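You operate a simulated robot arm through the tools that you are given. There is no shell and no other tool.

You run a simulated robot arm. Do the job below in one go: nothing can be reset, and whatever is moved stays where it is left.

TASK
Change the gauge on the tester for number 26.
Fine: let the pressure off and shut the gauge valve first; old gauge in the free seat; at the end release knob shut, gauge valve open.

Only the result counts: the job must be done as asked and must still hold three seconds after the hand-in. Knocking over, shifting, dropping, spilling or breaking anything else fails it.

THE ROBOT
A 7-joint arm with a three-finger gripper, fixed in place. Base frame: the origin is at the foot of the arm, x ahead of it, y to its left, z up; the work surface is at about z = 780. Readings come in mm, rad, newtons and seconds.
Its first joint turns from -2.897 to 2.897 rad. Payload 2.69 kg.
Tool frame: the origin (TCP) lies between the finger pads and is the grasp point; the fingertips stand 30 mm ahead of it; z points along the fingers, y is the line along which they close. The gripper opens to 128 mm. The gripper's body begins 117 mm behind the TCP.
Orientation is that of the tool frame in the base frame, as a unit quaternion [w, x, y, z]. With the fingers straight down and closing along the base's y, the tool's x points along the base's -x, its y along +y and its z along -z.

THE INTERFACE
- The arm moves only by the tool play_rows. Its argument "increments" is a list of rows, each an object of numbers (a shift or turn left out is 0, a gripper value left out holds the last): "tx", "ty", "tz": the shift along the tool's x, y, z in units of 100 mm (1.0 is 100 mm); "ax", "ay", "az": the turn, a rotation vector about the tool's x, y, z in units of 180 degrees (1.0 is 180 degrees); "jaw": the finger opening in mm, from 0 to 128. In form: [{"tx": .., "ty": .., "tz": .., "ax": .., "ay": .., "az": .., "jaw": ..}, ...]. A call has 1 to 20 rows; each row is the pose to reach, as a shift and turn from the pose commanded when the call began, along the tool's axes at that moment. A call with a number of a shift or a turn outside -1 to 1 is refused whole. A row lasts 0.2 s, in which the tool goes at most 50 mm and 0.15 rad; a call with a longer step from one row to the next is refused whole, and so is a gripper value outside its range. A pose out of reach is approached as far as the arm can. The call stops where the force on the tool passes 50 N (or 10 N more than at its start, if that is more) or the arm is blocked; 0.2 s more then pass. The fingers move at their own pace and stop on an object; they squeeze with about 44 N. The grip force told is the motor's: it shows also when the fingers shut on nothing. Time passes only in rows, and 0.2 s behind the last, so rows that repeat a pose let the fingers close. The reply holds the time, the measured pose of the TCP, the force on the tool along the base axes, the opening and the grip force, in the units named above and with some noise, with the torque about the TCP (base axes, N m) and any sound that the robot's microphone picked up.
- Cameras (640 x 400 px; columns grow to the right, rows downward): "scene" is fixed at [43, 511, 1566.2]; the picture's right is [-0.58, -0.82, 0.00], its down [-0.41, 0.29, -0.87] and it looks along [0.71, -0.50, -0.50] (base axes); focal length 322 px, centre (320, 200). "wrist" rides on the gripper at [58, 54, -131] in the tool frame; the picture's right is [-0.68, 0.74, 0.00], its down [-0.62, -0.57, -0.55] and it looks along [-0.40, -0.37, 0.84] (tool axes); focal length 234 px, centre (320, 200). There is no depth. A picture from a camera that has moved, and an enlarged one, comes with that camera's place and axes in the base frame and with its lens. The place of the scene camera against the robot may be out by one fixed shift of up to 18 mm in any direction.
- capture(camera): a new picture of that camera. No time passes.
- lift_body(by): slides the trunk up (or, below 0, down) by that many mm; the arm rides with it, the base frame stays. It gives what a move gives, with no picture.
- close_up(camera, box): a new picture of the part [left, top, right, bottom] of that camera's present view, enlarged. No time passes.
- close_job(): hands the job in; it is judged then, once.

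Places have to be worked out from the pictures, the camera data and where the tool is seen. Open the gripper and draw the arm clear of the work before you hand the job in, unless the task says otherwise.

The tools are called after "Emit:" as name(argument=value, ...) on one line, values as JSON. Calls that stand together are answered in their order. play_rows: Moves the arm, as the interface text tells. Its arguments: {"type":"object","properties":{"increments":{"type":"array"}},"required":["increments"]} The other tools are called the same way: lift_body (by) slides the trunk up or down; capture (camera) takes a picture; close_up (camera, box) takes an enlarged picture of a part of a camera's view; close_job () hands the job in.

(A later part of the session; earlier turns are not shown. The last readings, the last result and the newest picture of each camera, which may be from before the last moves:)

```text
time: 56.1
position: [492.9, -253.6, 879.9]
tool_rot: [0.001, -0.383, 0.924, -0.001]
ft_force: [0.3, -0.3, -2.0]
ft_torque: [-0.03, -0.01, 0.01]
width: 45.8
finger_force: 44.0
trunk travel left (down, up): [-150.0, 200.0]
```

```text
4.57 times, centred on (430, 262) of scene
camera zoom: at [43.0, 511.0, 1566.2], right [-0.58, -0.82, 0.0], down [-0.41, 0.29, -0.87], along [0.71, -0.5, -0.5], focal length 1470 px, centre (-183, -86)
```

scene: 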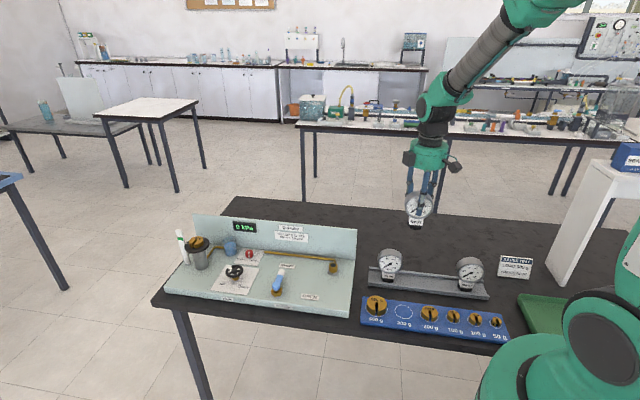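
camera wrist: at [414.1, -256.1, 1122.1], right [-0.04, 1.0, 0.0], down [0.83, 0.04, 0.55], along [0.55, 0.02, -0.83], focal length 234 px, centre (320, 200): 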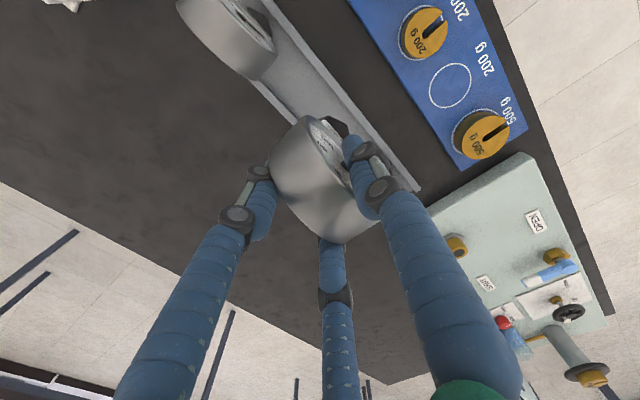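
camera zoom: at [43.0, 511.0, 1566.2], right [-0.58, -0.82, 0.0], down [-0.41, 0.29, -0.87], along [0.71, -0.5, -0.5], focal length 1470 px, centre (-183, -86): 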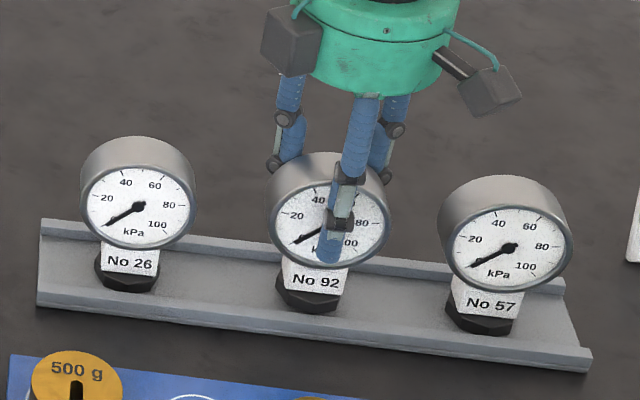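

There is no contact yet at 880, and the collar is about 2 mm above the line of the others. I creep 1.5 mm at a time.

Emit:
play_rows(increments=[{"tz": 0.008}, {"tz": 0.015}, {"tz": 0.015}])

Emit:
play_rows(increments=[{"tz": 0.008}, {"tz": 0.015}, {"tz": 0.015}])

```text
time: 57.0
position: [492.1, -253.8, 877.2]
tool_rot: [0.001, -0.382, 0.924, 0.0]
ft_force: [0.0, -0.8, -2.9]
ft_torque: [-0.03, -0.01, 0.01]
width: 46.4
finger_force: 44.3
trunk travel left (down, up): [-150.0, 200.0]
```

```text
time: 57.8
position: [492.8, -252.8, 875.5]
tool_rot: [0.0, -0.383, 0.924, 0.0]
ft_force: [0.3, -0.1, -2.4]
ft_torque: [-0.01, -0.02, 0.02]
width: 46.2
finger_force: 44.2
trunk travel left (down, up): [-150.0, 200.0]
```

Still hanging free at 875.5, so I keep creeping down.

Emit:
play_rows(increments=[{"tz": 0.008}, {"tz": 0.015}, {"tz": 0.015}])

Emit:
play_rows(increments=[{"tz": 0.008}, {"tz": 0.015}, {"tz": 0.015}])

Emit:
close_up(camera="scene", box=[360, 220, 500, 305])

Emit:
close_up(camera="wrist", box=[240, 60, 420, 220])

```text
time: 58.5
position: [492.3, -252.9, 873.8]
tool_rot: [0.0, -0.383, 0.924, -0.001]
ft_force: [0.4, 0.5, -3.1]
ft_torque: [0.0, -0.01, 0.0]
width: 46.2
finger_force: 43.9
trunk travel left (down, up): [-150.0, 200.0]
```

```text
time: 59.4
position: [493.4, -253.3, 872.4]
tool_rot: [0.0, -0.383, 0.924, -0.001]
ft_force: [1.3, -0.1, -2.1]
ft_torque: [-0.01, -0.01, 0.03]
width: 45.7
finger_force: 43.9
trunk travel left (down, up): [-150.0, 200.0]
```

```text
4.57 times, centred on (430, 262) of scene
camera zoom: at [43.0, 511.0, 1566.2], right [-0.58, -0.82, 0.0], down [-0.41, 0.29, -0.87], along [0.71, -0.5, -0.5], focal length 1470 px, centre (-183, -86)
```

zoom: 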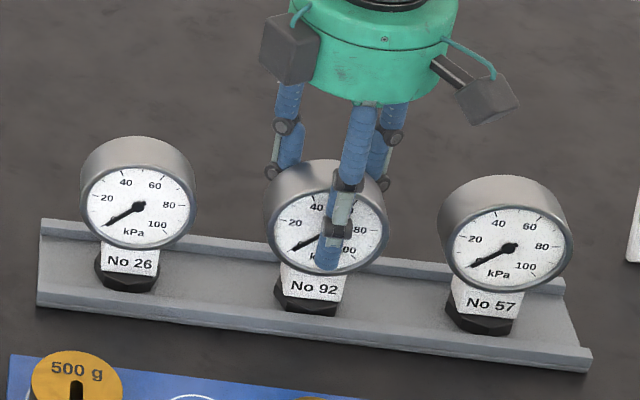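

```text
2.50 times, centred on (330, 140) of wrist
camera zoom: at [413.0, -255.8, 1004.4], right [-0.04, 1.0, 0.0], down [0.83, 0.04, 0.55], along [0.55, 0.02, -0.84], focal length 585 px, centre (295, 350)
```

zoom: 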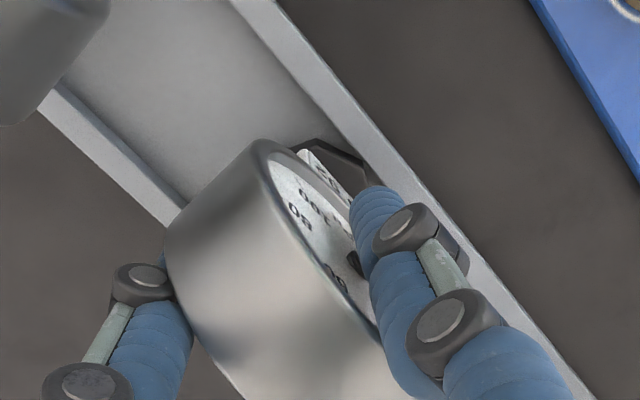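

Still no floor contact, but both views show the collar nearly touching the front rim while 26 and 57 stand clear of it. I shift 4 mm toward the back before going lower.

Emit:
play_rows(increments=[{"ty": -0.02}, {"ty": -0.04}, {"ty": -0.04}])

Emit:
close_up(camera="scene", box=[395, 250, 475, 300])

Emit:
close_up(camera="wrist", box=[240, 60, 420, 220])

```text
time: 60.1
position: [495.8, -256.3, 871.9]
tool_rot: [0.0, -0.382, 0.924, -0.001]
ft_force: [-0.1, 0.5, -1.9]
ft_torque: [0.0, -0.03, 0.04]
width: 46.2
finger_force: 44.2
trunk travel left (down, up): [-150.0, 200.0]
```

```text
8.00 times, centred on (435, 275) of scene
camera zoom: at [43.0, 511.0, 1566.2], right [-0.58, -0.82, 0.0], down [-0.41, 0.29, -0.87], along [0.71, -0.5, -0.5], focal length 2573 px, centre (-600, -400)
```

zoom: 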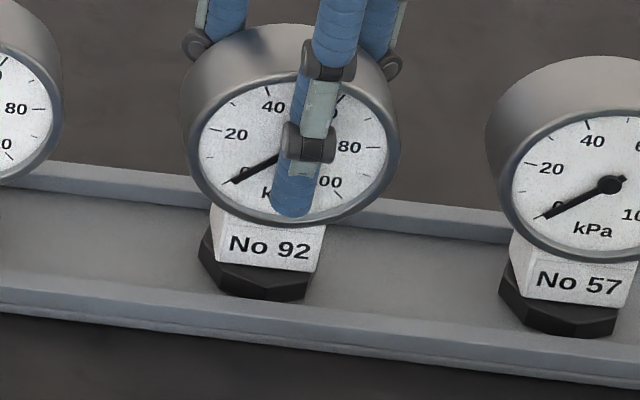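

```text
2.50 times, centred on (330, 140) of wrist
camera zoom: at [415.5, -258.6, 1004.1], right [-0.04, 1.0, 0.0], down [0.83, 0.04, 0.55], along [0.55, 0.02, -0.84], focal length 585 px, centre (295, 350)
```

zoom: 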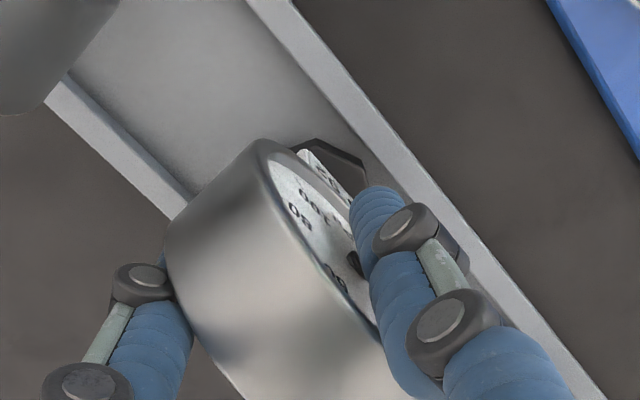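

Clearance in front now matches 57's, apart from the few mm still to drop. I creep down again.

Emit:
play_rows(increments=[{"tz": 0.008}, {"tz": 0.015}, {"tz": 0.015}])

Emit:
play_rows(increments=[{"tz": 0.008}, {"tz": 0.015}, {"tz": 0.015}])

Emit:
close_up(camera="scene", box=[395, 250, 475, 300])

```text
time: 61.0
position: [495.4, -255.8, 870.9]
tool_rot: [0.002, -0.383, 0.924, -0.001]
ft_force: [-2.5, -2.6, 10.7]
ft_torque: [0.05, 0.41, 0.06]
width: 46.2
finger_force: 43.7
trunk travel left (down, up): [-150.0, 200.0]
```

```text
time: 61.8
position: [497.2, -256.1, 871.8]
tool_rot: [0.002, -0.383, 0.924, -0.002]
ft_force: [-5.6, -5.6, 38.2]
ft_torque: [0.31, 1.08, 0.16]
width: 46.0
finger_force: 44.3
trunk travel left (down, up): [-150.0, 200.0]
```

```text
8.00 times, centred on (435, 275) of scene
camera zoom: at [43.0, 511.0, 1566.2], right [-0.58, -0.82, 0.0], down [-0.41, 0.29, -0.87], along [0.71, -0.5, -0.5], focal length 2573 px, centre (-600, -400)
```

zoom: 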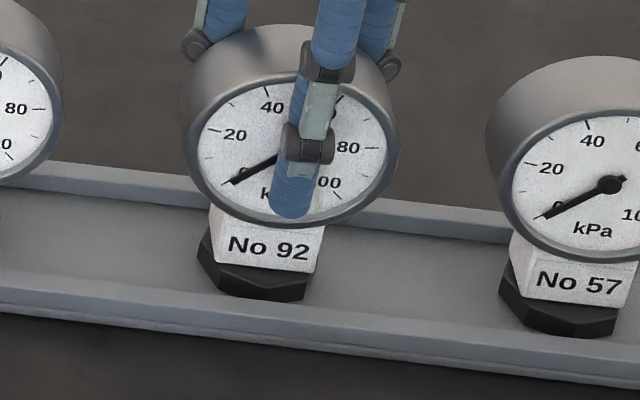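

The collar's front edge is on the floor (38 N up), so the gauge is seated with a slight tilt that will settle. I ease up 1.5 mm to take most of the push off, then open.

Emit:
play_rows(increments=[{"tz": -0.008}, {"tz": -0.016}, {"tz": -0.016}])

Emit:
play_rows(increments=[{"jaw": 50}, {"jaw": 54}, {"jaw": 58}, {"jaw": 62}, {"jaw": 66}, {"jaw": 72}, {"jaw": 80}, {"jaw": 84}])

Emit:
close_up(camera="scene", box=[360, 220, 500, 305])

Emit:
capture(camera="wrist")

```text
time: 62.5
position: [496.6, -255.7, 871.2]
tool_rot: [0.001, -0.382, 0.924, -0.002]
ft_force: [5.1, -6.0, 18.0]
ft_torque: [0.06, -0.17, -0.08]
width: 46.3
finger_force: 44.2
trunk travel left (down, up): [-150.0, 200.0]
```

```text
time: 64.3
position: [495.1, -256.2, 871.4]
tool_rot: [0.001, -0.383, 0.924, 0.0]
ft_force: [0.2, -0.2, 1.0]
ft_torque: [0.0, 0.01, 0.02]
width: 84.1
finger_force: 0.1
trunk travel left (down, up): [-150.0, 200.0]
```

```text
4.57 times, centred on (430, 262) of scene
camera zoom: at [43.0, 511.0, 1566.2], right [-0.58, -0.82, 0.0], down [-0.41, 0.29, -0.87], along [0.71, -0.5, -0.5], focal length 1470 px, centre (-183, -86)
```

zoom: 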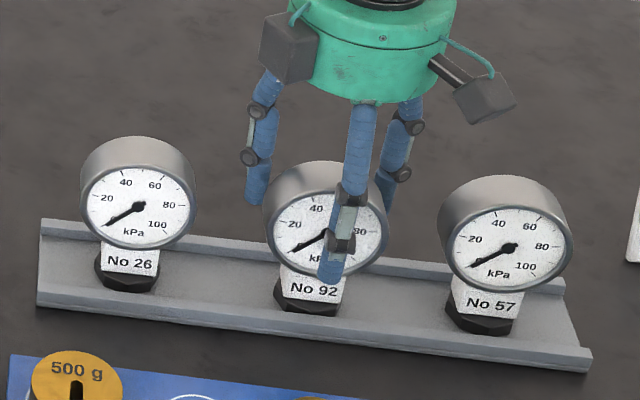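

```text
taken
camera wrist: at [415.5, -258.0, 1002.9], right [-0.04, 1.0, 0.0], down [0.83, 0.04, 0.55], along [0.55, 0.02, -0.84], focal length 234 px, centre (320, 200)
```

wrist: 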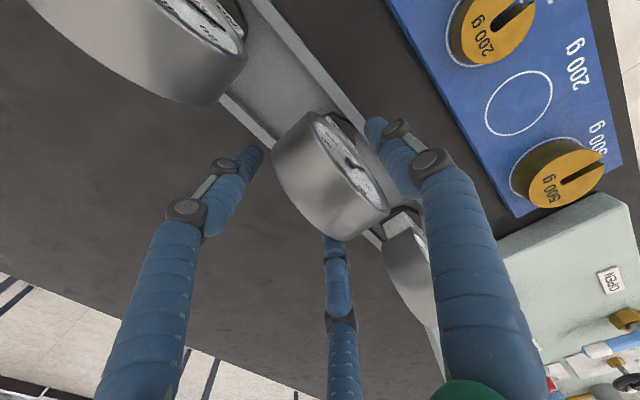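

Gauge 92 stands alone in the middle seat and the hand carries no load. I lift straight up and look at how it stands.

Emit:
play_rows(increments=[{"tz": -0.1}, {"tz": -0.3}, {"tz": -0.6}, {"tz": -1.0}])

Emit:
play_rows(increments=[{"tz": -0.4}, {"tz": -0.8}])

Emit:
close_up(camera="scene", box=[360, 230, 500, 315])

Emit:
capture(camera="wrist")

```text
time: 65.3
position: [495.2, -253.4, 970.5]
tool_rot: [0.0, -0.382, 0.924, -0.001]
ft_force: [-0.6, 0.5, -0.9]
ft_torque: [0.03, 0.03, -0.04]
width: 84.0
finger_force: 0.0
trunk travel left (down, up): [-150.0, 200.0]
```

```text
time: 66.0
position: [495.3, -255.2, 1049.9]
tool_rot: [0.0, -0.383, 0.924, -0.001]
ft_force: [0.7, -0.4, 0.0]
ft_torque: [0.01, 0.03, 0.0]
width: 84.0
finger_force: 0.0
trunk travel left (down, up): [-150.0, 200.0]
```

```text
4.57 times, centred on (430, 272) of scene
camera zoom: at [43.0, 511.0, 1566.2], right [-0.58, -0.82, 0.0], down [-0.41, 0.29, -0.87], along [0.71, -0.5, -0.5], focal length 1470 px, centre (-183, -131)
```

zoom: 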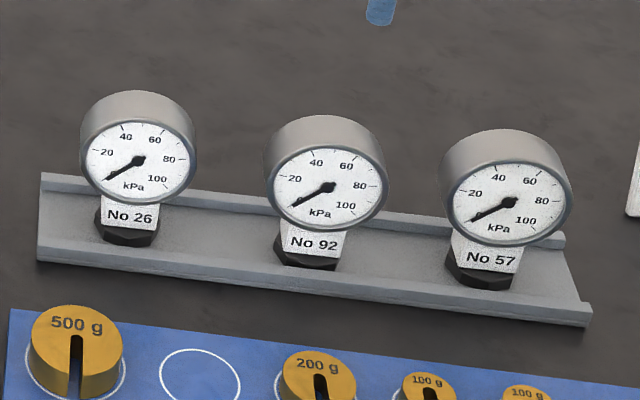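

```text
taken
camera wrist: at [416.0, -258.7, 1182.0], right [-0.04, 1.0, 0.0], down [0.83, 0.04, 0.55], along [0.55, 0.02, -0.84], focal length 234 px, centre (320, 200)
```

wrist: 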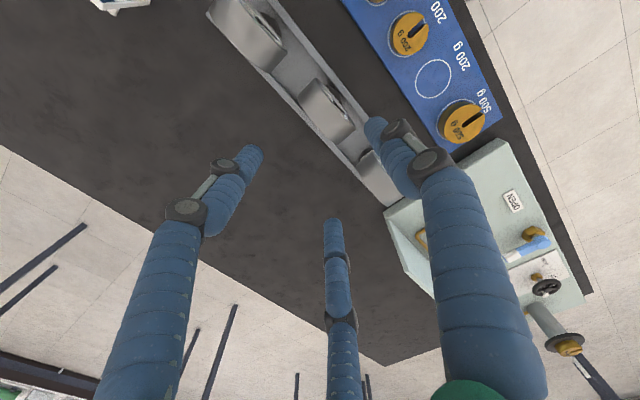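

It looks level with its neighbours. I enlarge the rack once to be sure it is upright and inside the channel.

Emit:
close_up(camera="scene", box=[395, 250, 475, 300])

Emit:
close_up(camera="wrist", box=[200, 0, 410, 210])

Emit:
close_up(camera="scene", box=[360, 240, 440, 290])

```text
8.00 times, centred on (435, 275) of scene
camera zoom: at [43.0, 511.0, 1566.2], right [-0.58, -0.82, 0.0], down [-0.41, 0.29, -0.87], along [0.71, -0.5, -0.5], focal length 2573 px, centre (-600, -400)
```

zoom: 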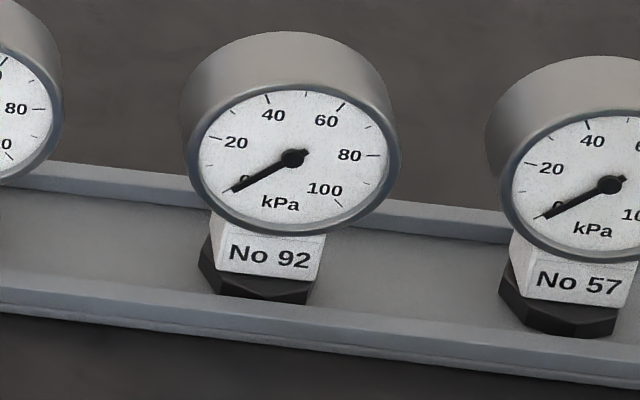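

```text
1.90 times, centred on (305, 105) of wrist
camera zoom: at [416.0, -258.7, 1182.0], right [-0.04, 1.0, 0.0], down [0.83, 0.04, 0.55], along [0.55, 0.02, -0.84], focal length 446 px, centre (349, 381)
```

zoom: 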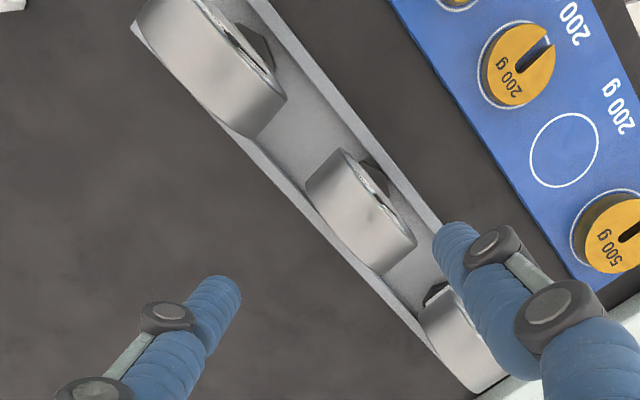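

```text
8.00 times, centred on (400, 265) of scene
camera zoom: at [43.0, 511.0, 1566.2], right [-0.58, -0.82, 0.0], down [-0.41, 0.29, -0.87], along [0.71, -0.5, -0.5], focal length 2573 px, centre (-320, -320)
```

zoom: 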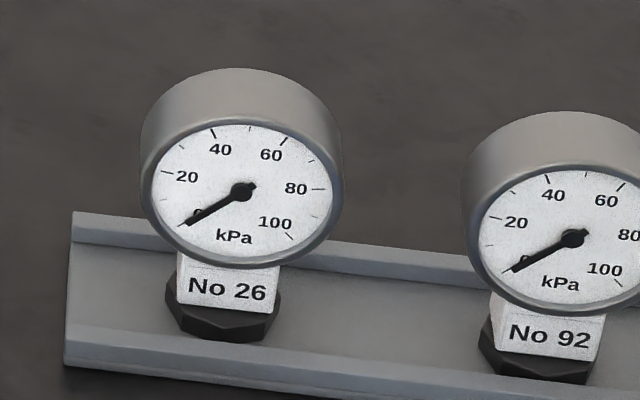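

All three gauges stand upright in the channel. Now No 26, which I estimate has its axis near (578,-159) and its hub at z ≈ 860. I move over it to the same relative height (TCP z ≈ 991) from which I sighted 92, so that the two pictures can be compared.

Emit:
play_rows(increments=[{"tx": -0.3}, {"tx": -0.634, "ty": 0.01}])

Emit:
play_rows(increments=[{"tx": -0.3, "tz": 0.2}, {"tx": -0.634, "ty": 0.01, "tz": 0.4}, {"tx": -0.634, "ty": 0.01, "tz": 0.59}, {"tx": -0.634, "ty": 0.01, "tz": 0.59}])

Emit:
close_up(camera="wrist", box=[240, 70, 400, 200])

Emit:
capture(camera="wrist")

```text
time: 66.5
position: [540.3, -210.1, 1051.4]
tool_rot: [0.0, -0.382, 0.924, -0.001]
ft_force: [-0.3, -1.0, 0.0]
ft_torque: [0.05, 0.01, -0.03]
width: 84.1
finger_force: 0.1
trunk travel left (down, up): [-150.0, 200.0]
```

```text
time: 67.5
position: [583.8, -165.0, 992.9]
tool_rot: [0.0, -0.382, 0.924, -0.001]
ft_force: [0.6, -0.8, -0.6]
ft_torque: [-0.02, 0.01, 0.01]
width: 84.1
finger_force: 0.0
trunk travel left (down, up): [-150.0, 200.0]
```

```text
3.08 times, centred on (320, 135) of wrist
camera zoom: at [503.6, -167.7, 1124.1], right [-0.04, 1.0, 0.0], down [0.83, 0.04, 0.55], along [0.55, 0.02, -0.84], focal length 720 px, centre (320, 400)
```

zoom: 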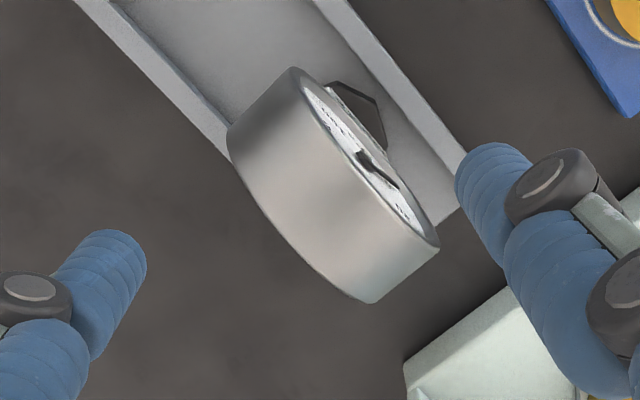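

```text
taken
camera wrist: at [503.6, -167.7, 1124.1], right [-0.04, 1.0, 0.0], down [0.83, 0.04, 0.55], along [0.55, 0.02, -0.84], focal length 234 px, centre (320, 200)
```

wrist: 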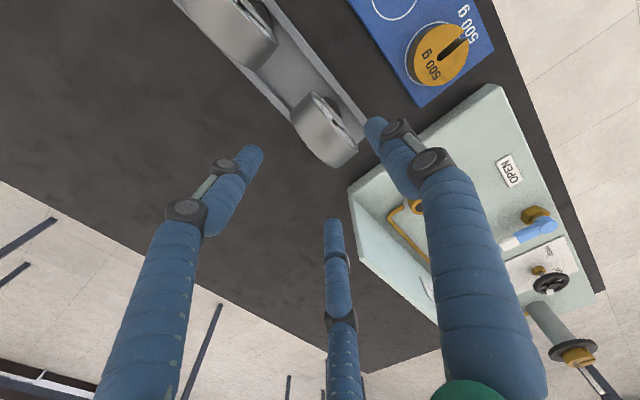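

Matching the two pictures puts 26's axis 6.5 mm ahead of and 3.8 mm left of the TCP, with its hub at z ≈ 859. I trim 1–2 mm to match how 92 was held, then lower to TCP z ≈ 877 with the jaw at 84.

Emit:
play_rows(increments=[{"tx": -0.021, "ty": -0.013, "tz": 0.3}, {"tx": -0.021, "ty": -0.013, "tz": 0.6}, {"tx": -0.021, "ty": -0.013, "tz": 0.8}, {"tx": -0.021, "ty": -0.013, "tz": 1.0}])

Emit:
play_rows(increments=[{"tz": 0.08}, {"tz": 0.16}, {"tz": 0.16}])

Emit:
capture(camera="wrist")

Emit:
close_up(camera="scene", box=[350, 210, 450, 290])

```text
time: 68.5
position: [587.7, -163.5, 893.3]
tool_rot: [0.0, -0.383, 0.924, 0.0]
ft_force: [-0.4, -0.7, -0.4]
ft_torque: [0.03, -0.01, 0.01]
width: 83.8
finger_force: 0.0
trunk travel left (down, up): [-150.0, 200.0]
```

```text
time: 69.3
position: [586.4, -164.1, 875.7]
tool_rot: [0.0, -0.383, 0.924, -0.001]
ft_force: [-0.2, -0.4, 0.4]
ft_torque: [0.01, 0.02, -0.01]
width: 84.1
finger_force: 0.1
trunk travel left (down, up): [-150.0, 200.0]
```

```text
taken
camera wrist: at [506.7, -167.2, 1008.2], right [-0.04, 1.0, 0.0], down [0.83, 0.04, 0.55], along [0.55, 0.02, -0.84], focal length 234 px, centre (320, 200)
```

wrist: 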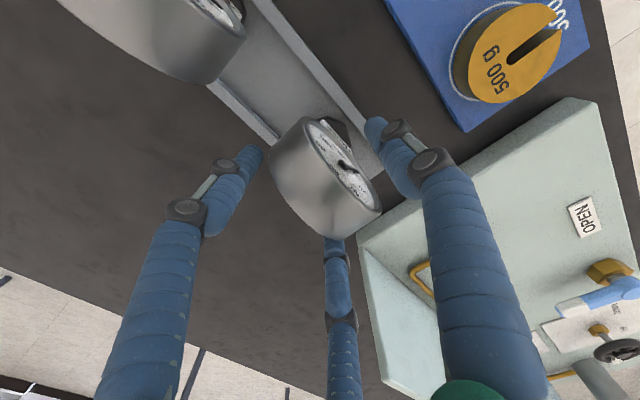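

```text
5.00 times, centred on (400, 250) of scene
camera zoom: at [43.0, 511.0, 1566.2], right [-0.58, -0.82, 0.0], down [-0.41, 0.29, -0.87], along [0.71, -0.5, -0.5], focal length 1608 px, centre (-80, -50)
```

zoom: 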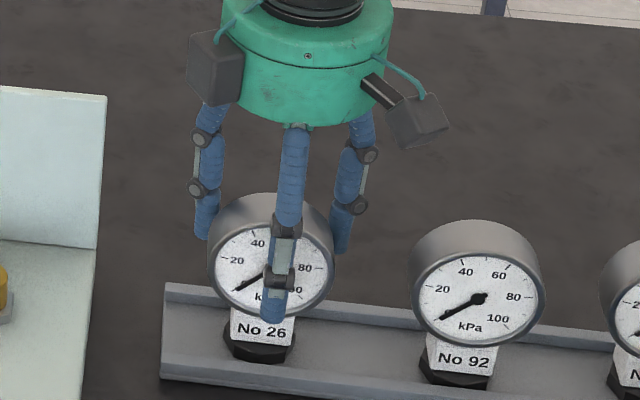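

The fingers are around No 26 without contact. I close in gentle stages.

Emit:
play_rows(increments=[{"jaw": 62}, {"jaw": 58}, {"jaw": 55}, {"jaw": 52}, {"jaw": 50}, {"jaw": 48}])

Emit:
play_rows(increments=[{"jaw": 45}, {"jaw": 42}, {"jaw": 40}, {"jaw": 40}])

Emit:
close_up(camera="wrist", box=[240, 90, 400, 250])

Emit:
close_up(camera="scene", box=[350, 210, 450, 290])

```text
time: 70.8
position: [585.6, -164.7, 875.6]
tool_rot: [0.0, -0.382, 0.924, -0.001]
ft_force: [0.6, -0.2, 0.5]
ft_torque: [-0.01, -0.05, -0.02]
width: 48.0
finger_force: 0.6
trunk travel left (down, up): [-150.0, 200.0]
```

```text
time: 71.8
position: [585.5, -163.4, 877.0]
tool_rot: [0.0, -0.383, 0.924, 0.0]
ft_force: [-0.2, 1.8, 2.3]
ft_torque: [0.2, 0.13, 0.01]
width: 46.0
finger_force: 43.9
trunk travel left (down, up): [-150.0, 200.0]
```

```text
2.50 times, centred on (320, 170) of wrist
camera zoom: at [506.4, -167.0, 1008.3], right [-0.04, 1.0, 0.0], down [0.83, 0.04, 0.55], along [0.55, 0.02, -0.84], focal length 585 px, centre (320, 275)
```

zoom: 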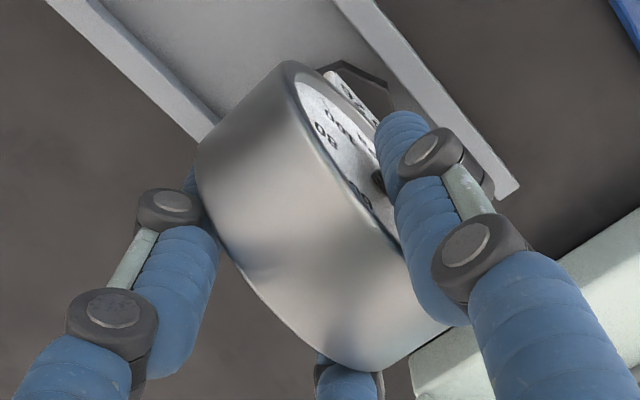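

```text
5.00 times, centred on (400, 250) of scene
camera zoom: at [43.0, 511.0, 1566.2], right [-0.58, -0.82, 0.0], down [-0.41, 0.29, -0.87], along [0.71, -0.5, -0.5], focal length 1608 px, centre (-80, -50)
```

zoom: 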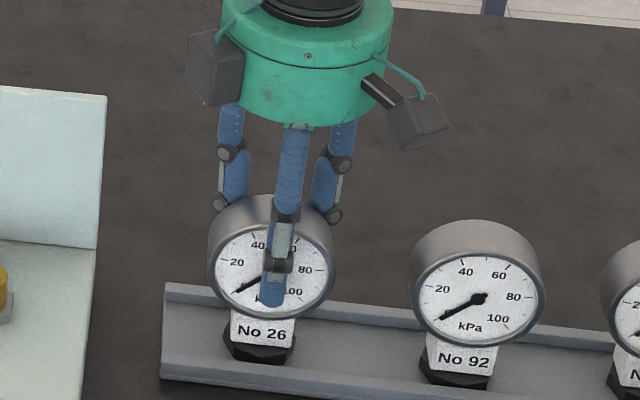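

No 26 is held at 46.0 mm, in almost the same relation to the hand as 92 was. I lift it straight up.

Emit:
play_rows(increments=[{"tz": -0.05}, {"tz": -0.15}, {"tz": -0.35}, {"tz": -0.65}, {"tz": -1.0}])

Emit:
play_rows(increments=[{"tz": -0.4}, {"tz": -0.8}, {"tz": -1.0}])

Emit:
close_up(camera="scene", box=[340, 170, 500, 290])

```text
time: 73.0
position: [584.6, -164.5, 974.6]
tool_rot: [0.001, -0.382, 0.924, -0.001]
ft_force: [0.1, 0.3, -3.0]
ft_torque: [-0.03, -0.04, 0.01]
width: 46.0
finger_force: 44.6
trunk travel left (down, up): [-150.0, 200.0]
```

```text
time: 73.8
position: [583.7, -162.5, 1076.6]
tool_rot: [0.0, -0.383, 0.924, -0.001]
ft_force: [-0.7, 0.1, -2.1]
ft_torque: [-0.01, -0.09, -0.02]
width: 46.4
finger_force: 44.3
trunk travel left (down, up): [-150.0, 200.0]
```

```text
3.33 times, centred on (420, 230) of scene
camera zoom: at [43.0, 511.0, 1566.2], right [-0.58, -0.82, 0.0], down [-0.41, 0.29, -0.87], along [0.71, -0.5, -0.5], focal length 1072 px, centre (-13, 100)
```

zoom: 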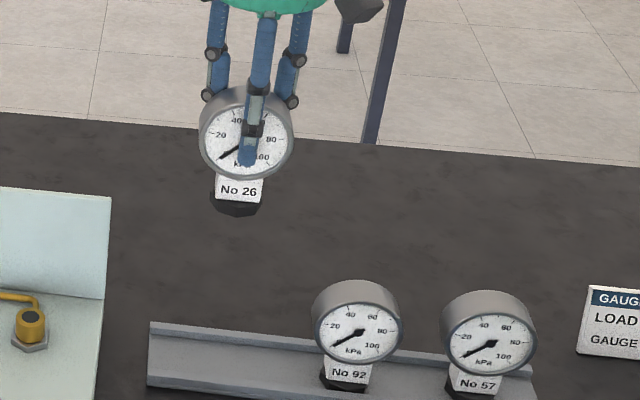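

No 26 hangs level in the hand. I carry it over to the port, aiming the TCP at (698.3,-16.6) so that the gauge's axis comes over (694.7,-9.5), then go down to z ≈ 975 for a check.

Emit:
play_rows(increments=[{"tx": -0.3, "ty": 0.04}, {"tx": -0.6, "ty": 0.08}, {"tx": -0.921, "ty": 0.11}])

Emit:
play_rows(increments=[{"tx": -0.3, "ty": 0.04}, {"tx": -0.6, "ty": 0.08}, {"tx": -0.921, "ty": 0.11}, {"tx": -0.921, "ty": 0.11}])

Emit:
play_rows(increments=[{"tz": 0.3}, {"tz": 0.6}, {"tz": 0.9}, {"tz": 1.0}, {"tz": 1.0}])

Emit:
close_up(camera="scene", box=[310, 205, 360, 285])

Emit:
close_up(camera="wrist", box=[260, 60, 400, 180])

```text
time: 74.5
position: [642.3, -89.8, 1077.0]
tool_rot: [0.0, -0.383, 0.924, -0.001]
ft_force: [0.6, 0.5, -2.7]
ft_torque: [-0.02, -0.03, -0.05]
width: 46.2
finger_force: 44.1
trunk travel left (down, up): [-150.0, 200.0]
```

```text
time: 75.5
position: [699.2, -18.2, 1077.0]
tool_rot: [0.0, -0.383, 0.924, 0.0]
ft_force: [0.6, -0.4, -3.2]
ft_torque: [-0.07, 0.02, 0.02]
width: 45.9
finger_force: 43.3
trunk travel left (down, up): [-150.0, 200.0]
```

```text
time: 76.8
position: [700.6, -17.9, 976.5]
tool_rot: [0.001, -0.382, 0.924, -0.001]
ft_force: [0.1, 0.0, -3.3]
ft_torque: [-0.01, 0.03, 0.0]
width: 45.9
finger_force: 44.3
trunk travel left (down, up): [-150.0, 200.0]
```

```text
5.00 times, centred on (335, 245) of scene
camera zoom: at [43.0, 511.0, 1566.2], right [-0.58, -0.82, 0.0], down [-0.41, 0.29, -0.87], along [0.71, -0.5, -0.5], focal length 1608 px, centre (245, -25)
```

zoom: 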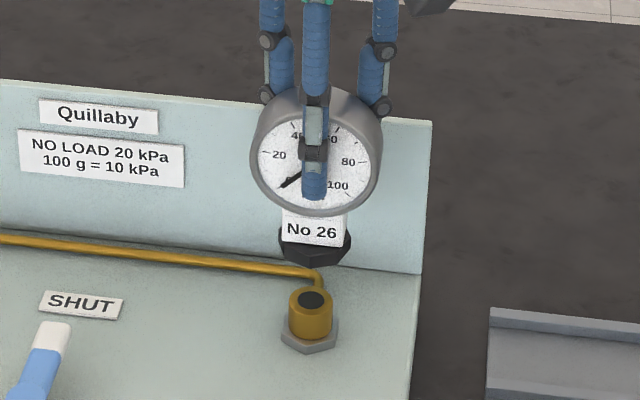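

```text
3.33 times, centred on (330, 120) of wrist
camera zoom: at [620.3, -20.9, 1108.5], right [-0.04, 1.0, 0.0], down [0.83, 0.04, 0.55], along [0.55, 0.02, -0.84], focal length 781 px, centre (287, 467)
```

zoom: 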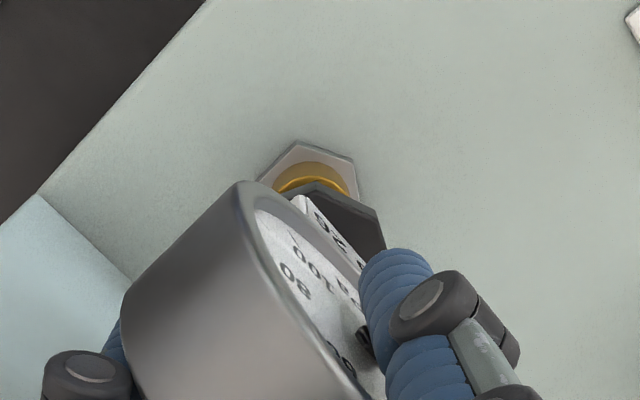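

Using the same rim-point measurement as before, the held axis is within about 1 mm of where 92's seated axis was (1 mm short along the bench). I trim that 1 mm, lower to about 938, and then creep.

Emit:
play_rows(increments=[{"tx": -0.01, "tz": 0.12}, {"tx": -0.01, "tz": 0.25}, {"tx": -0.01, "tz": 0.37}, {"tx": -0.01, "tz": 0.37}])

Emit:
close_up(camera="scene", box=[310, 225, 360, 285])

Emit:
close_up(camera="wrist", box=[260, 60, 400, 180])

```text
time: 77.8
position: [702.5, -17.3, 939.7]
tool_rot: [0.001, -0.383, 0.924, 0.0]
ft_force: [0.5, 0.0, -2.7]
ft_torque: [-0.03, -0.04, 0.01]
width: 46.2
finger_force: 43.8
trunk travel left (down, up): [-150.0, 200.0]
```

```text
6.67 times, centred on (335, 255) of scene
camera zoom: at [43.0, 511.0, 1566.2], right [-0.58, -0.82, 0.0], down [-0.41, 0.29, -0.87], along [0.71, -0.5, -0.5], focal length 2144 px, centre (220, -167)
```

zoom: 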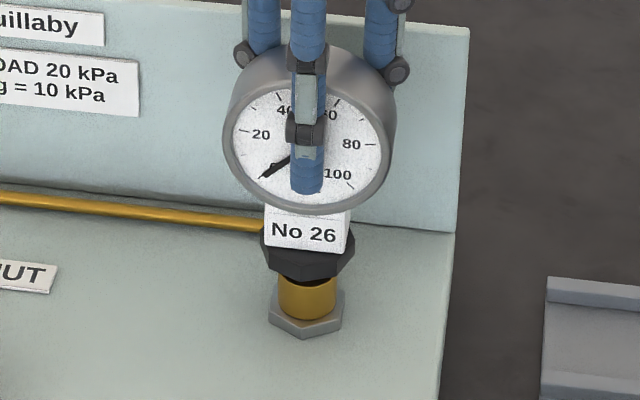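

```text
3.33 times, centred on (330, 120) of wrist
camera zoom: at [622.4, -20.3, 1071.2], right [-0.04, 1.0, 0.0], down [0.83, 0.04, 0.55], along [0.55, 0.02, -0.84], focal length 781 px, centre (287, 467)
```

zoom: 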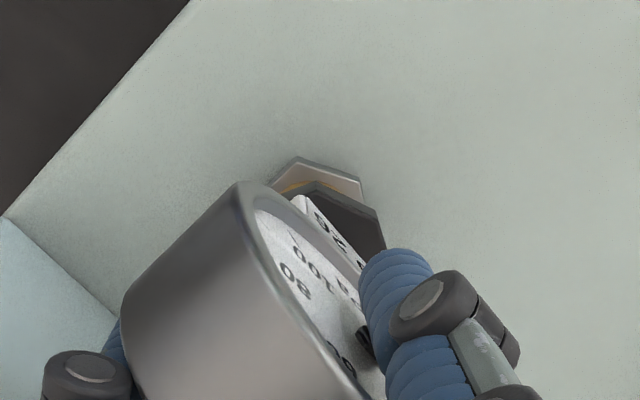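

Left and right edges match the seated 92 within a pixel, and it needs about 8 mm more drop. I creep down, watching the force and listening for a click.

Emit:
play_rows(increments=[{"tz": 0.02}, {"tz": 0.04}, {"tz": 0.04}])

Emit:
play_rows(increments=[{"tz": 0.01}, {"tz": 0.02}, {"tz": 0.02}])

Emit:
close_up(camera="scene", box=[310, 225, 360, 285])

```text
time: 78.5
position: [700.9, -18.2, 934.8]
tool_rot: [0.0, -0.383, 0.924, -0.001]
ft_force: [0.6, 0.0, -3.1]
ft_torque: [-0.02, -0.01, 0.01]
width: 45.8
finger_force: 44.6
trunk travel left (down, up): [-150.0, 200.0]
```

```text
time: 79.3
position: [701.2, -16.5, 933.3]
tool_rot: [0.0, -0.383, 0.924, -0.001]
ft_force: [0.1, -0.2, -1.9]
ft_torque: [-0.06, -0.02, -0.02]
width: 46.2
finger_force: 43.6
trunk travel left (down, up): [-150.0, 200.0]
```

```text
6.67 times, centred on (335, 255) of scene
camera zoom: at [43.0, 511.0, 1566.2], right [-0.58, -0.82, 0.0], down [-0.41, 0.29, -0.87], along [0.71, -0.5, -0.5], focal length 2144 px, centre (220, -167)
```

zoom: 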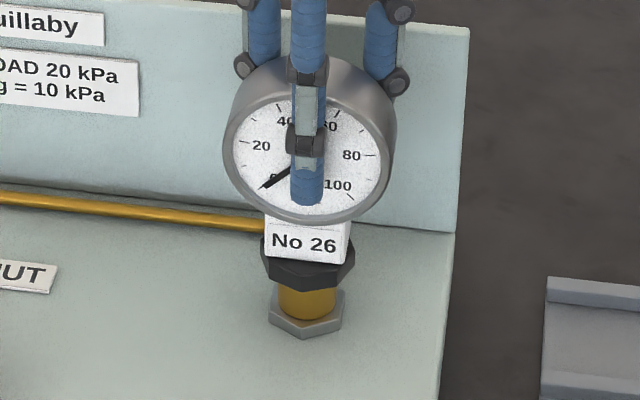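

About 2 mm remain against the picture of the seated 92, and there is no contact yet. I go on in 1 mm steps.

Emit:
play_rows(increments=[{"tz": 0.006}, {"tz": 0.012}, {"tz": 0.012}])

Emit:
play_rows(increments=[{"tz": 0.006}, {"tz": 0.012}, {"tz": 0.012}])

Emit:
close_up(camera="scene", box=[310, 225, 360, 285])

```text
time: 80.2
position: [702.6, -18.3, 931.8]
tool_rot: [0.0, -0.382, 0.924, -0.001]
ft_force: [-0.7, -0.3, -3.1]
ft_torque: [-0.01, 0.04, 0.02]
width: 46.1
finger_force: 43.7
trunk travel left (down, up): [-150.0, 200.0]
```

```text
time: 81.0
position: [701.3, -18.2, 931.5]
tool_rot: [0.001, -0.383, 0.924, -0.001]
ft_force: [0.6, -0.2, -2.9]
ft_torque: [0.01, -0.03, 0.01]
width: 46.1
finger_force: 43.9
trunk travel left (down, up): [-150.0, 200.0]
```

```text
6.67 times, centred on (335, 255) of scene
camera zoom: at [43.0, 511.0, 1566.2], right [-0.58, -0.82, 0.0], down [-0.41, 0.29, -0.87], along [0.71, -0.5, -0.5], focal length 2144 px, centre (220, -167)
```

zoom: 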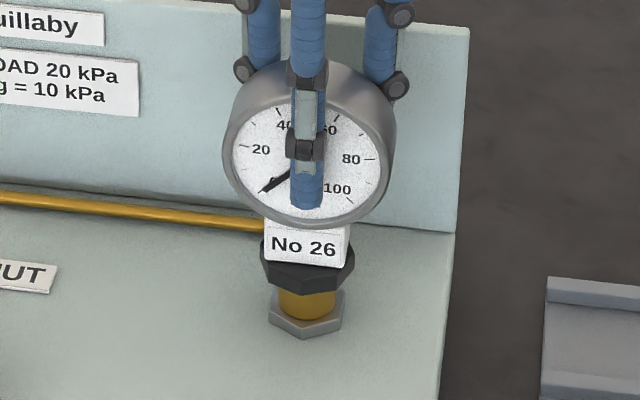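

The picture now nearly equals the seated 92. By the pose I am 1 mm too far back, so I shift 0.8 mm forward and go on down in 1 mm steps until contact.

Emit:
play_rows(increments=[{"ty": 0.008}, {"ty": 0.008, "tz": 0.006}, {"ty": 0.008, "tz": 0.012}, {"ty": 0.008, "tz": 0.012}])

Emit:
play_rows(increments=[{"tz": 0.006}, {"tz": 0.012}, {"tz": 0.012}])

```text
time: 82.0
position: [699.7, -17.5, 932.0]
tool_rot: [0.001, -0.383, 0.924, -0.002]
ft_force: [-6.9, 0.0, 17.3]
ft_torque: [-0.07, 1.15, 0.01]
width: 46.3
finger_force: 44.0
trunk travel left (down, up): [-150.0, 200.0]
heard: snap
```

```text
time: 82.8
position: [700.1, -16.9, 931.2]
tool_rot: [0.002, -0.382, 0.924, -0.002]
ft_force: [-8.9, -1.7, 37.1]
ft_torque: [0.1, 1.34, 0.0]
width: 46.2
finger_force: 44.5
trunk travel left (down, up): [-150.0, 200.0]
```

A snap again, now with contact force: No 26 has clicked into the port. I ease the push by about 1.3 mm without pulling, then open slowly.

Emit:
play_rows(increments=[{"tz": -0.006}, {"tz": -0.013}, {"tz": -0.013}])

Emit:
close_up(camera="scene", box=[310, 225, 360, 285])

```text
time: 83.5
position: [701.1, -17.8, 931.2]
tool_rot: [0.001, -0.383, 0.924, -0.002]
ft_force: [-2.3, -4.3, 28.7]
ft_torque: [0.65, 0.15, -0.03]
width: 46.1
finger_force: 44.2
trunk travel left (down, up): [-150.0, 200.0]
```

```text
6.67 times, centred on (335, 255) of scene
camera zoom: at [43.0, 511.0, 1566.2], right [-0.58, -0.82, 0.0], down [-0.41, 0.29, -0.87], along [0.71, -0.5, -0.5], focal length 2144 px, centre (220, -167)
```

zoom: 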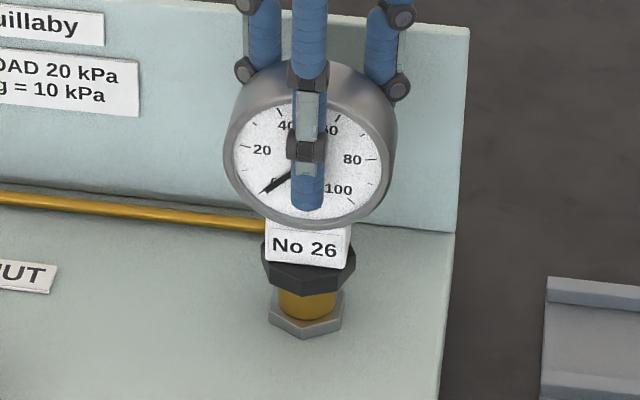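

28 N of push is left, so I ease another 1.2 mm and then open in small stages.

Emit:
play_rows(increments=[{"tz": -0.006}, {"tz": -0.012}, {"tz": -0.012}])

Emit:
play_rows(increments=[{"jaw": 48}, {"jaw": 50}, {"jaw": 53}, {"jaw": 57}, {"jaw": 62}, {"jaw": 68}, {"jaw": 76}, {"jaw": 84}, {"jaw": 84}])

Emit:
close_up(camera="scene", box=[310, 225, 360, 285])

Emit:
capture(camera="wrist")

```text
time: 84.3
position: [700.1, -17.8, 931.2]
tool_rot: [0.0, -0.383, 0.924, 0.0]
ft_force: [7.8, -3.5, 10.6]
ft_torque: [0.79, -0.63, -0.05]
width: 46.1
finger_force: 44.2
trunk travel left (down, up): [-150.0, 200.0]
```

```text
time: 86.3
position: [701.0, -16.5, 931.3]
tool_rot: [0.001, -0.383, 0.924, -0.001]
ft_force: [0.7, -0.6, -0.6]
ft_torque: [0.0, 0.01, 0.0]
width: 84.0
finger_force: 0.0
trunk travel left (down, up): [-150.0, 200.0]
heard: snap
```

```text
6.67 times, centred on (335, 255) of scene
camera zoom: at [43.0, 511.0, 1566.2], right [-0.58, -0.82, 0.0], down [-0.41, 0.29, -0.87], along [0.71, -0.5, -0.5], focal length 2144 px, centre (220, -167)
```

zoom: 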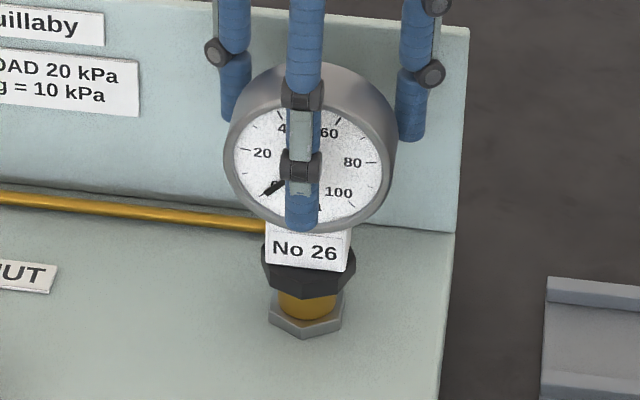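

```text
taken
camera wrist: at [621.0, -19.5, 1063.0], right [-0.04, 1.0, 0.0], down [0.83, 0.04, 0.55], along [0.55, 0.02, -0.84], focal length 234 px, centre (320, 200)
```

wrist: 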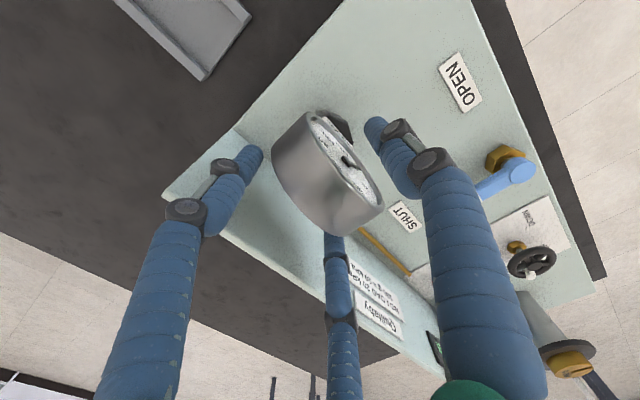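

A further snap came as the fingers opened, so I must check whether 26 is truly seated. I enlarge it in the wrist view to measure its position against the seated 92.

Emit:
close_up(camera="wrist", box=[240, 90, 400, 250])

Emit:
close_up(camera="scene", box=[318, 245, 350, 275])

```text
2.50 times, centred on (320, 170) of wrist
camera zoom: at [621.0, -19.5, 1063.0], right [-0.04, 1.0, 0.0], down [0.83, 0.04, 0.55], along [0.55, 0.02, -0.84], focal length 585 px, centre (320, 275)
```

zoom: 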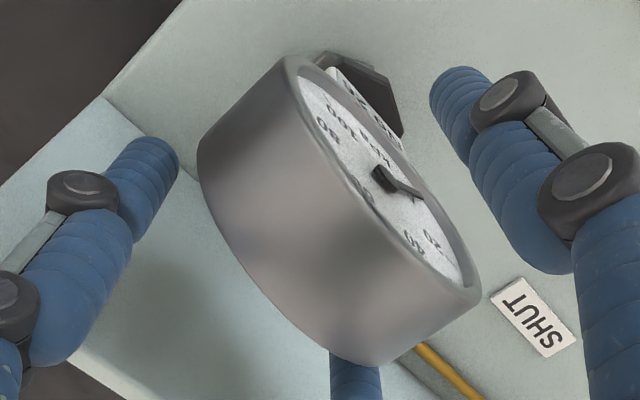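

```text
13.33 times, centred on (334, 260) of scene
camera zoom: at [43.0, 511.0, 1566.2], right [-0.58, -0.82, 0.0], down [-0.41, 0.29, -0.87], along [0.71, -0.5, -0.5], focal length 4288 px, centre (133, -600)
```

zoom: 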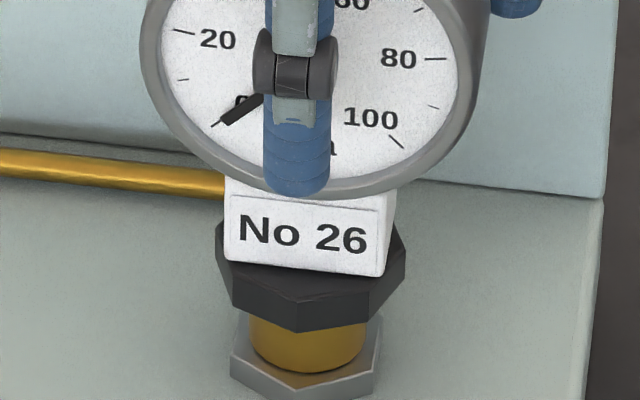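

In both views 26 stands within about 1–2 mm of the pose 92 had. I raise the hand straight up, clear of it, so I can compare with the first picture of the seated gauge without the fingers in the way.

Emit:
play_rows(increments=[{"tz": -0.1}, {"tz": -0.3}, {"tz": -0.6}, {"tz": -1.0}])

Emit:
play_rows(increments=[{"tz": -0.2}, {"tz": -0.2}])

Emit:
close_up(camera="scene", box=[310, 225, 360, 285])

Emit:
close_up(camera="wrist", box=[240, 70, 400, 200])

```text
time: 87.3
position: [699.5, -18.7, 1030.4]
tool_rot: [0.0, -0.382, 0.924, -0.001]
ft_force: [-0.1, -0.3, -0.5]
ft_torque: [0.01, 0.02, -0.03]
width: 84.1
finger_force: 0.1
trunk travel left (down, up): [-150.0, 200.0]
```

```text
time: 88.0
position: [698.7, -18.8, 1050.9]
tool_rot: [0.0, -0.382, 0.924, -0.001]
ft_force: [0.1, 0.2, -0.4]
ft_torque: [0.0, -0.03, 0.01]
width: 84.0
finger_force: 0.1
trunk travel left (down, up): [-150.0, 200.0]
```

```text
6.67 times, centred on (335, 255) of scene
camera zoom: at [43.0, 511.0, 1566.2], right [-0.58, -0.82, 0.0], down [-0.41, 0.29, -0.87], along [0.71, -0.5, -0.5], focal length 2144 px, centre (220, -167)
```

zoom: 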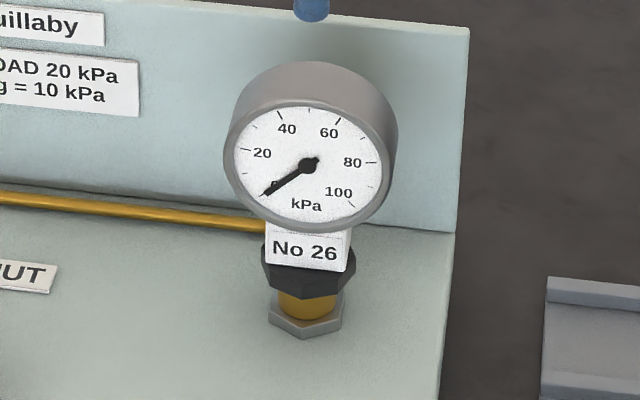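

```text
3.08 times, centred on (320, 135) of wrist
camera zoom: at [618.8, -20.6, 1182.9], right [-0.04, 1.0, 0.0], down [0.83, 0.04, 0.55], along [0.55, 0.02, -0.83], focal length 720 px, centre (320, 400)
```

zoom: 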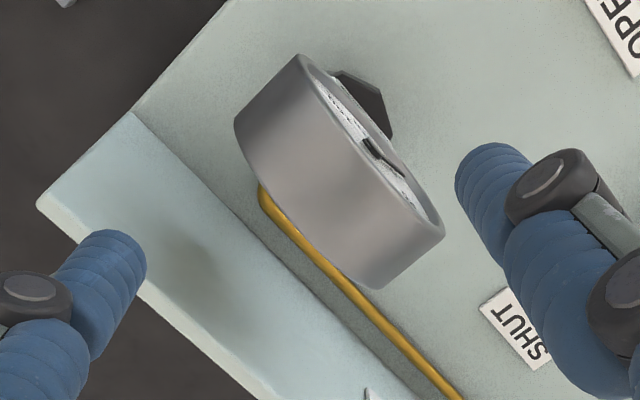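

Compared with the first picture, the dial sits uniformly 3 px (1–1.5 mm) lower or further forward, so it may rest on the boss without being clicked in. I'll press lightly and centrally on top of the drum with closed fingers: if it is loose, it should snap home.

Emit:
play_rows(increments=[{"jaw": 0}, {"tx": -0.049, "ty": 0.047, "jaw": 0}, {"tx": -0.049, "ty": 0.047, "jaw": 0}, {"tx": -0.049, "ty": 0.047, "tz": 0.2}, {"tx": -0.049, "ty": 0.047, "tz": 0.4}, {"tx": -0.049, "ty": 0.047, "tz": 0.54}])

Emit:
close_up(camera="scene", box=[310, 205, 360, 285])

Emit:
close_up(camera="wrist", box=[240, 90, 400, 250])

```text
time: 89.3
position: [700.6, -10.7, 996.7]
tool_rot: [0.001, -0.384, 0.924, 0.0]
ft_force: [0.4, 0.4, 0.6]
ft_torque: [0.01, 0.03, 0.0]
width: 1.9
finger_force: 31.9
trunk travel left (down, up): [-150.0, 200.0]
```

```text
5.00 times, centred on (335, 245) of scene
camera zoom: at [43.0, 511.0, 1566.2], right [-0.58, -0.82, 0.0], down [-0.41, 0.29, -0.87], along [0.71, -0.5, -0.5], focal length 1608 px, centre (245, -25)
```

zoom: 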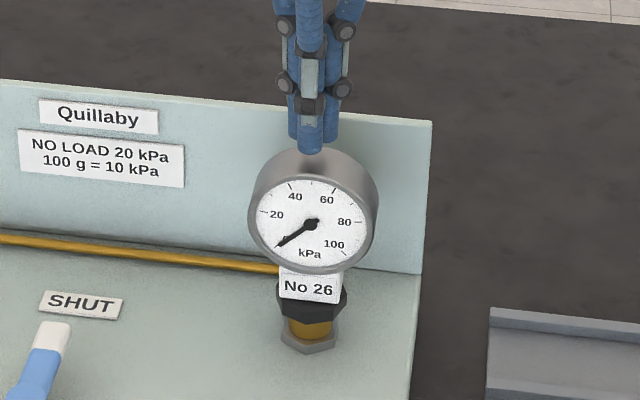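

```text
2.50 times, centred on (320, 170) of wrist
camera zoom: at [619.5, -12.8, 1128.1], right [-0.04, 1.0, 0.0], down [0.83, 0.04, 0.55], along [0.55, 0.02, -0.84], focal length 585 px, centre (320, 275)
```

zoom: 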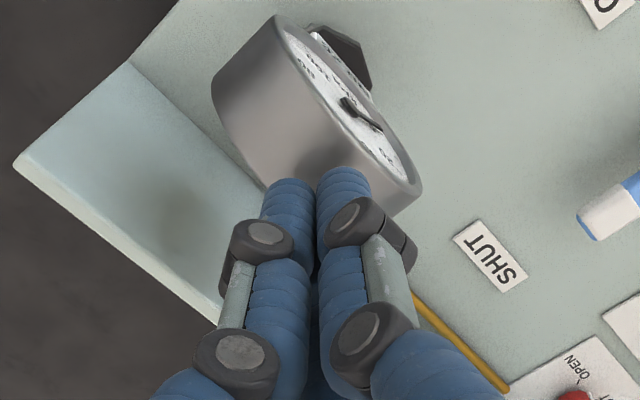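

The fingertips are above the drum, about 10–15 mm off. I lower in small steps and watch the force.

Emit:
play_rows(increments=[{"tz": 0.04}, {"tz": 0.08}, {"tz": 0.08}])

Emit:
play_rows(increments=[{"tz": 0.015}, {"tz": 0.03}, {"tz": 0.03}])

Emit:
play_rows(increments=[{"tz": 0.01}, {"tz": 0.02}, {"tz": 0.02}])

```text
time: 90.2
position: [700.0, -9.1, 990.3]
tool_rot: [0.0, -0.383, 0.924, -0.001]
ft_force: [0.5, 0.4, 0.3]
ft_torque: [0.02, 0.0, 0.02]
width: 2.2
finger_force: 31.7
trunk travel left (down, up): [-150.0, 200.0]
```

```text
time: 91.0
position: [700.4, -10.5, 985.1]
tool_rot: [0.0, -0.382, 0.924, 0.0]
ft_force: [-0.2, 0.7, 1.1]
ft_torque: [0.01, 0.01, -0.02]
width: 2.3
finger_force: 31.7
trunk travel left (down, up): [-150.0, 200.0]
```

```text
time: 91.8
position: [699.4, -9.8, 984.4]
tool_rot: [-0.001, -0.384, 0.924, -0.001]
ft_force: [0.7, -0.3, -0.3]
ft_torque: [-0.01, 0.01, 0.0]
width: 2.2
finger_force: 31.8
trunk travel left (down, up): [-150.0, 200.0]
```

No contact yet at about 984; I continue in 1.5 mm steps.

Emit:
play_rows(increments=[{"tz": 0.01}, {"tz": 0.02}, {"tz": 0.02}])

Emit:
play_rows(increments=[{"tz": 0.008}, {"tz": 0.015}, {"tz": 0.015}])

Emit:
play_rows(increments=[{"tz": 0.006}, {"tz": 0.012}, {"tz": 0.012}])

```text
time: 92.5
position: [701.1, -10.6, 984.7]
tool_rot: [0.001, -0.383, 0.924, -0.002]
ft_force: [-1.9, 1.7, 17.2]
ft_torque: [0.13, 0.21, 0.02]
width: 6.3
finger_force: 31.3
trunk travel left (down, up): [-150.0, 200.0]
```

```text
time: 93.3
position: [701.6, -9.5, 982.8]
tool_rot: [0.002, -0.383, 0.924, -0.002]
ft_force: [-2.2, 0.2, 36.9]
ft_torque: [0.09, 0.39, 0.0]
width: 6.1
finger_force: 31.3
trunk travel left (down, up): [-150.0, 200.0]
```

```text
time: 94.0
position: [702.8, -9.7, 984.4]
tool_rot: [0.004, -0.383, 0.924, -0.002]
ft_force: [-3.4, 0.9, 19.7]
ft_torque: [0.18, 0.25, 0.01]
width: 6.3
finger_force: 31.3
trunk travel left (down, up): [-150.0, 200.0]
stopped in row 3: the force on the tool passed its limit at 51 N (the readings are from after the stop); the commanded pose is now the measured one
```

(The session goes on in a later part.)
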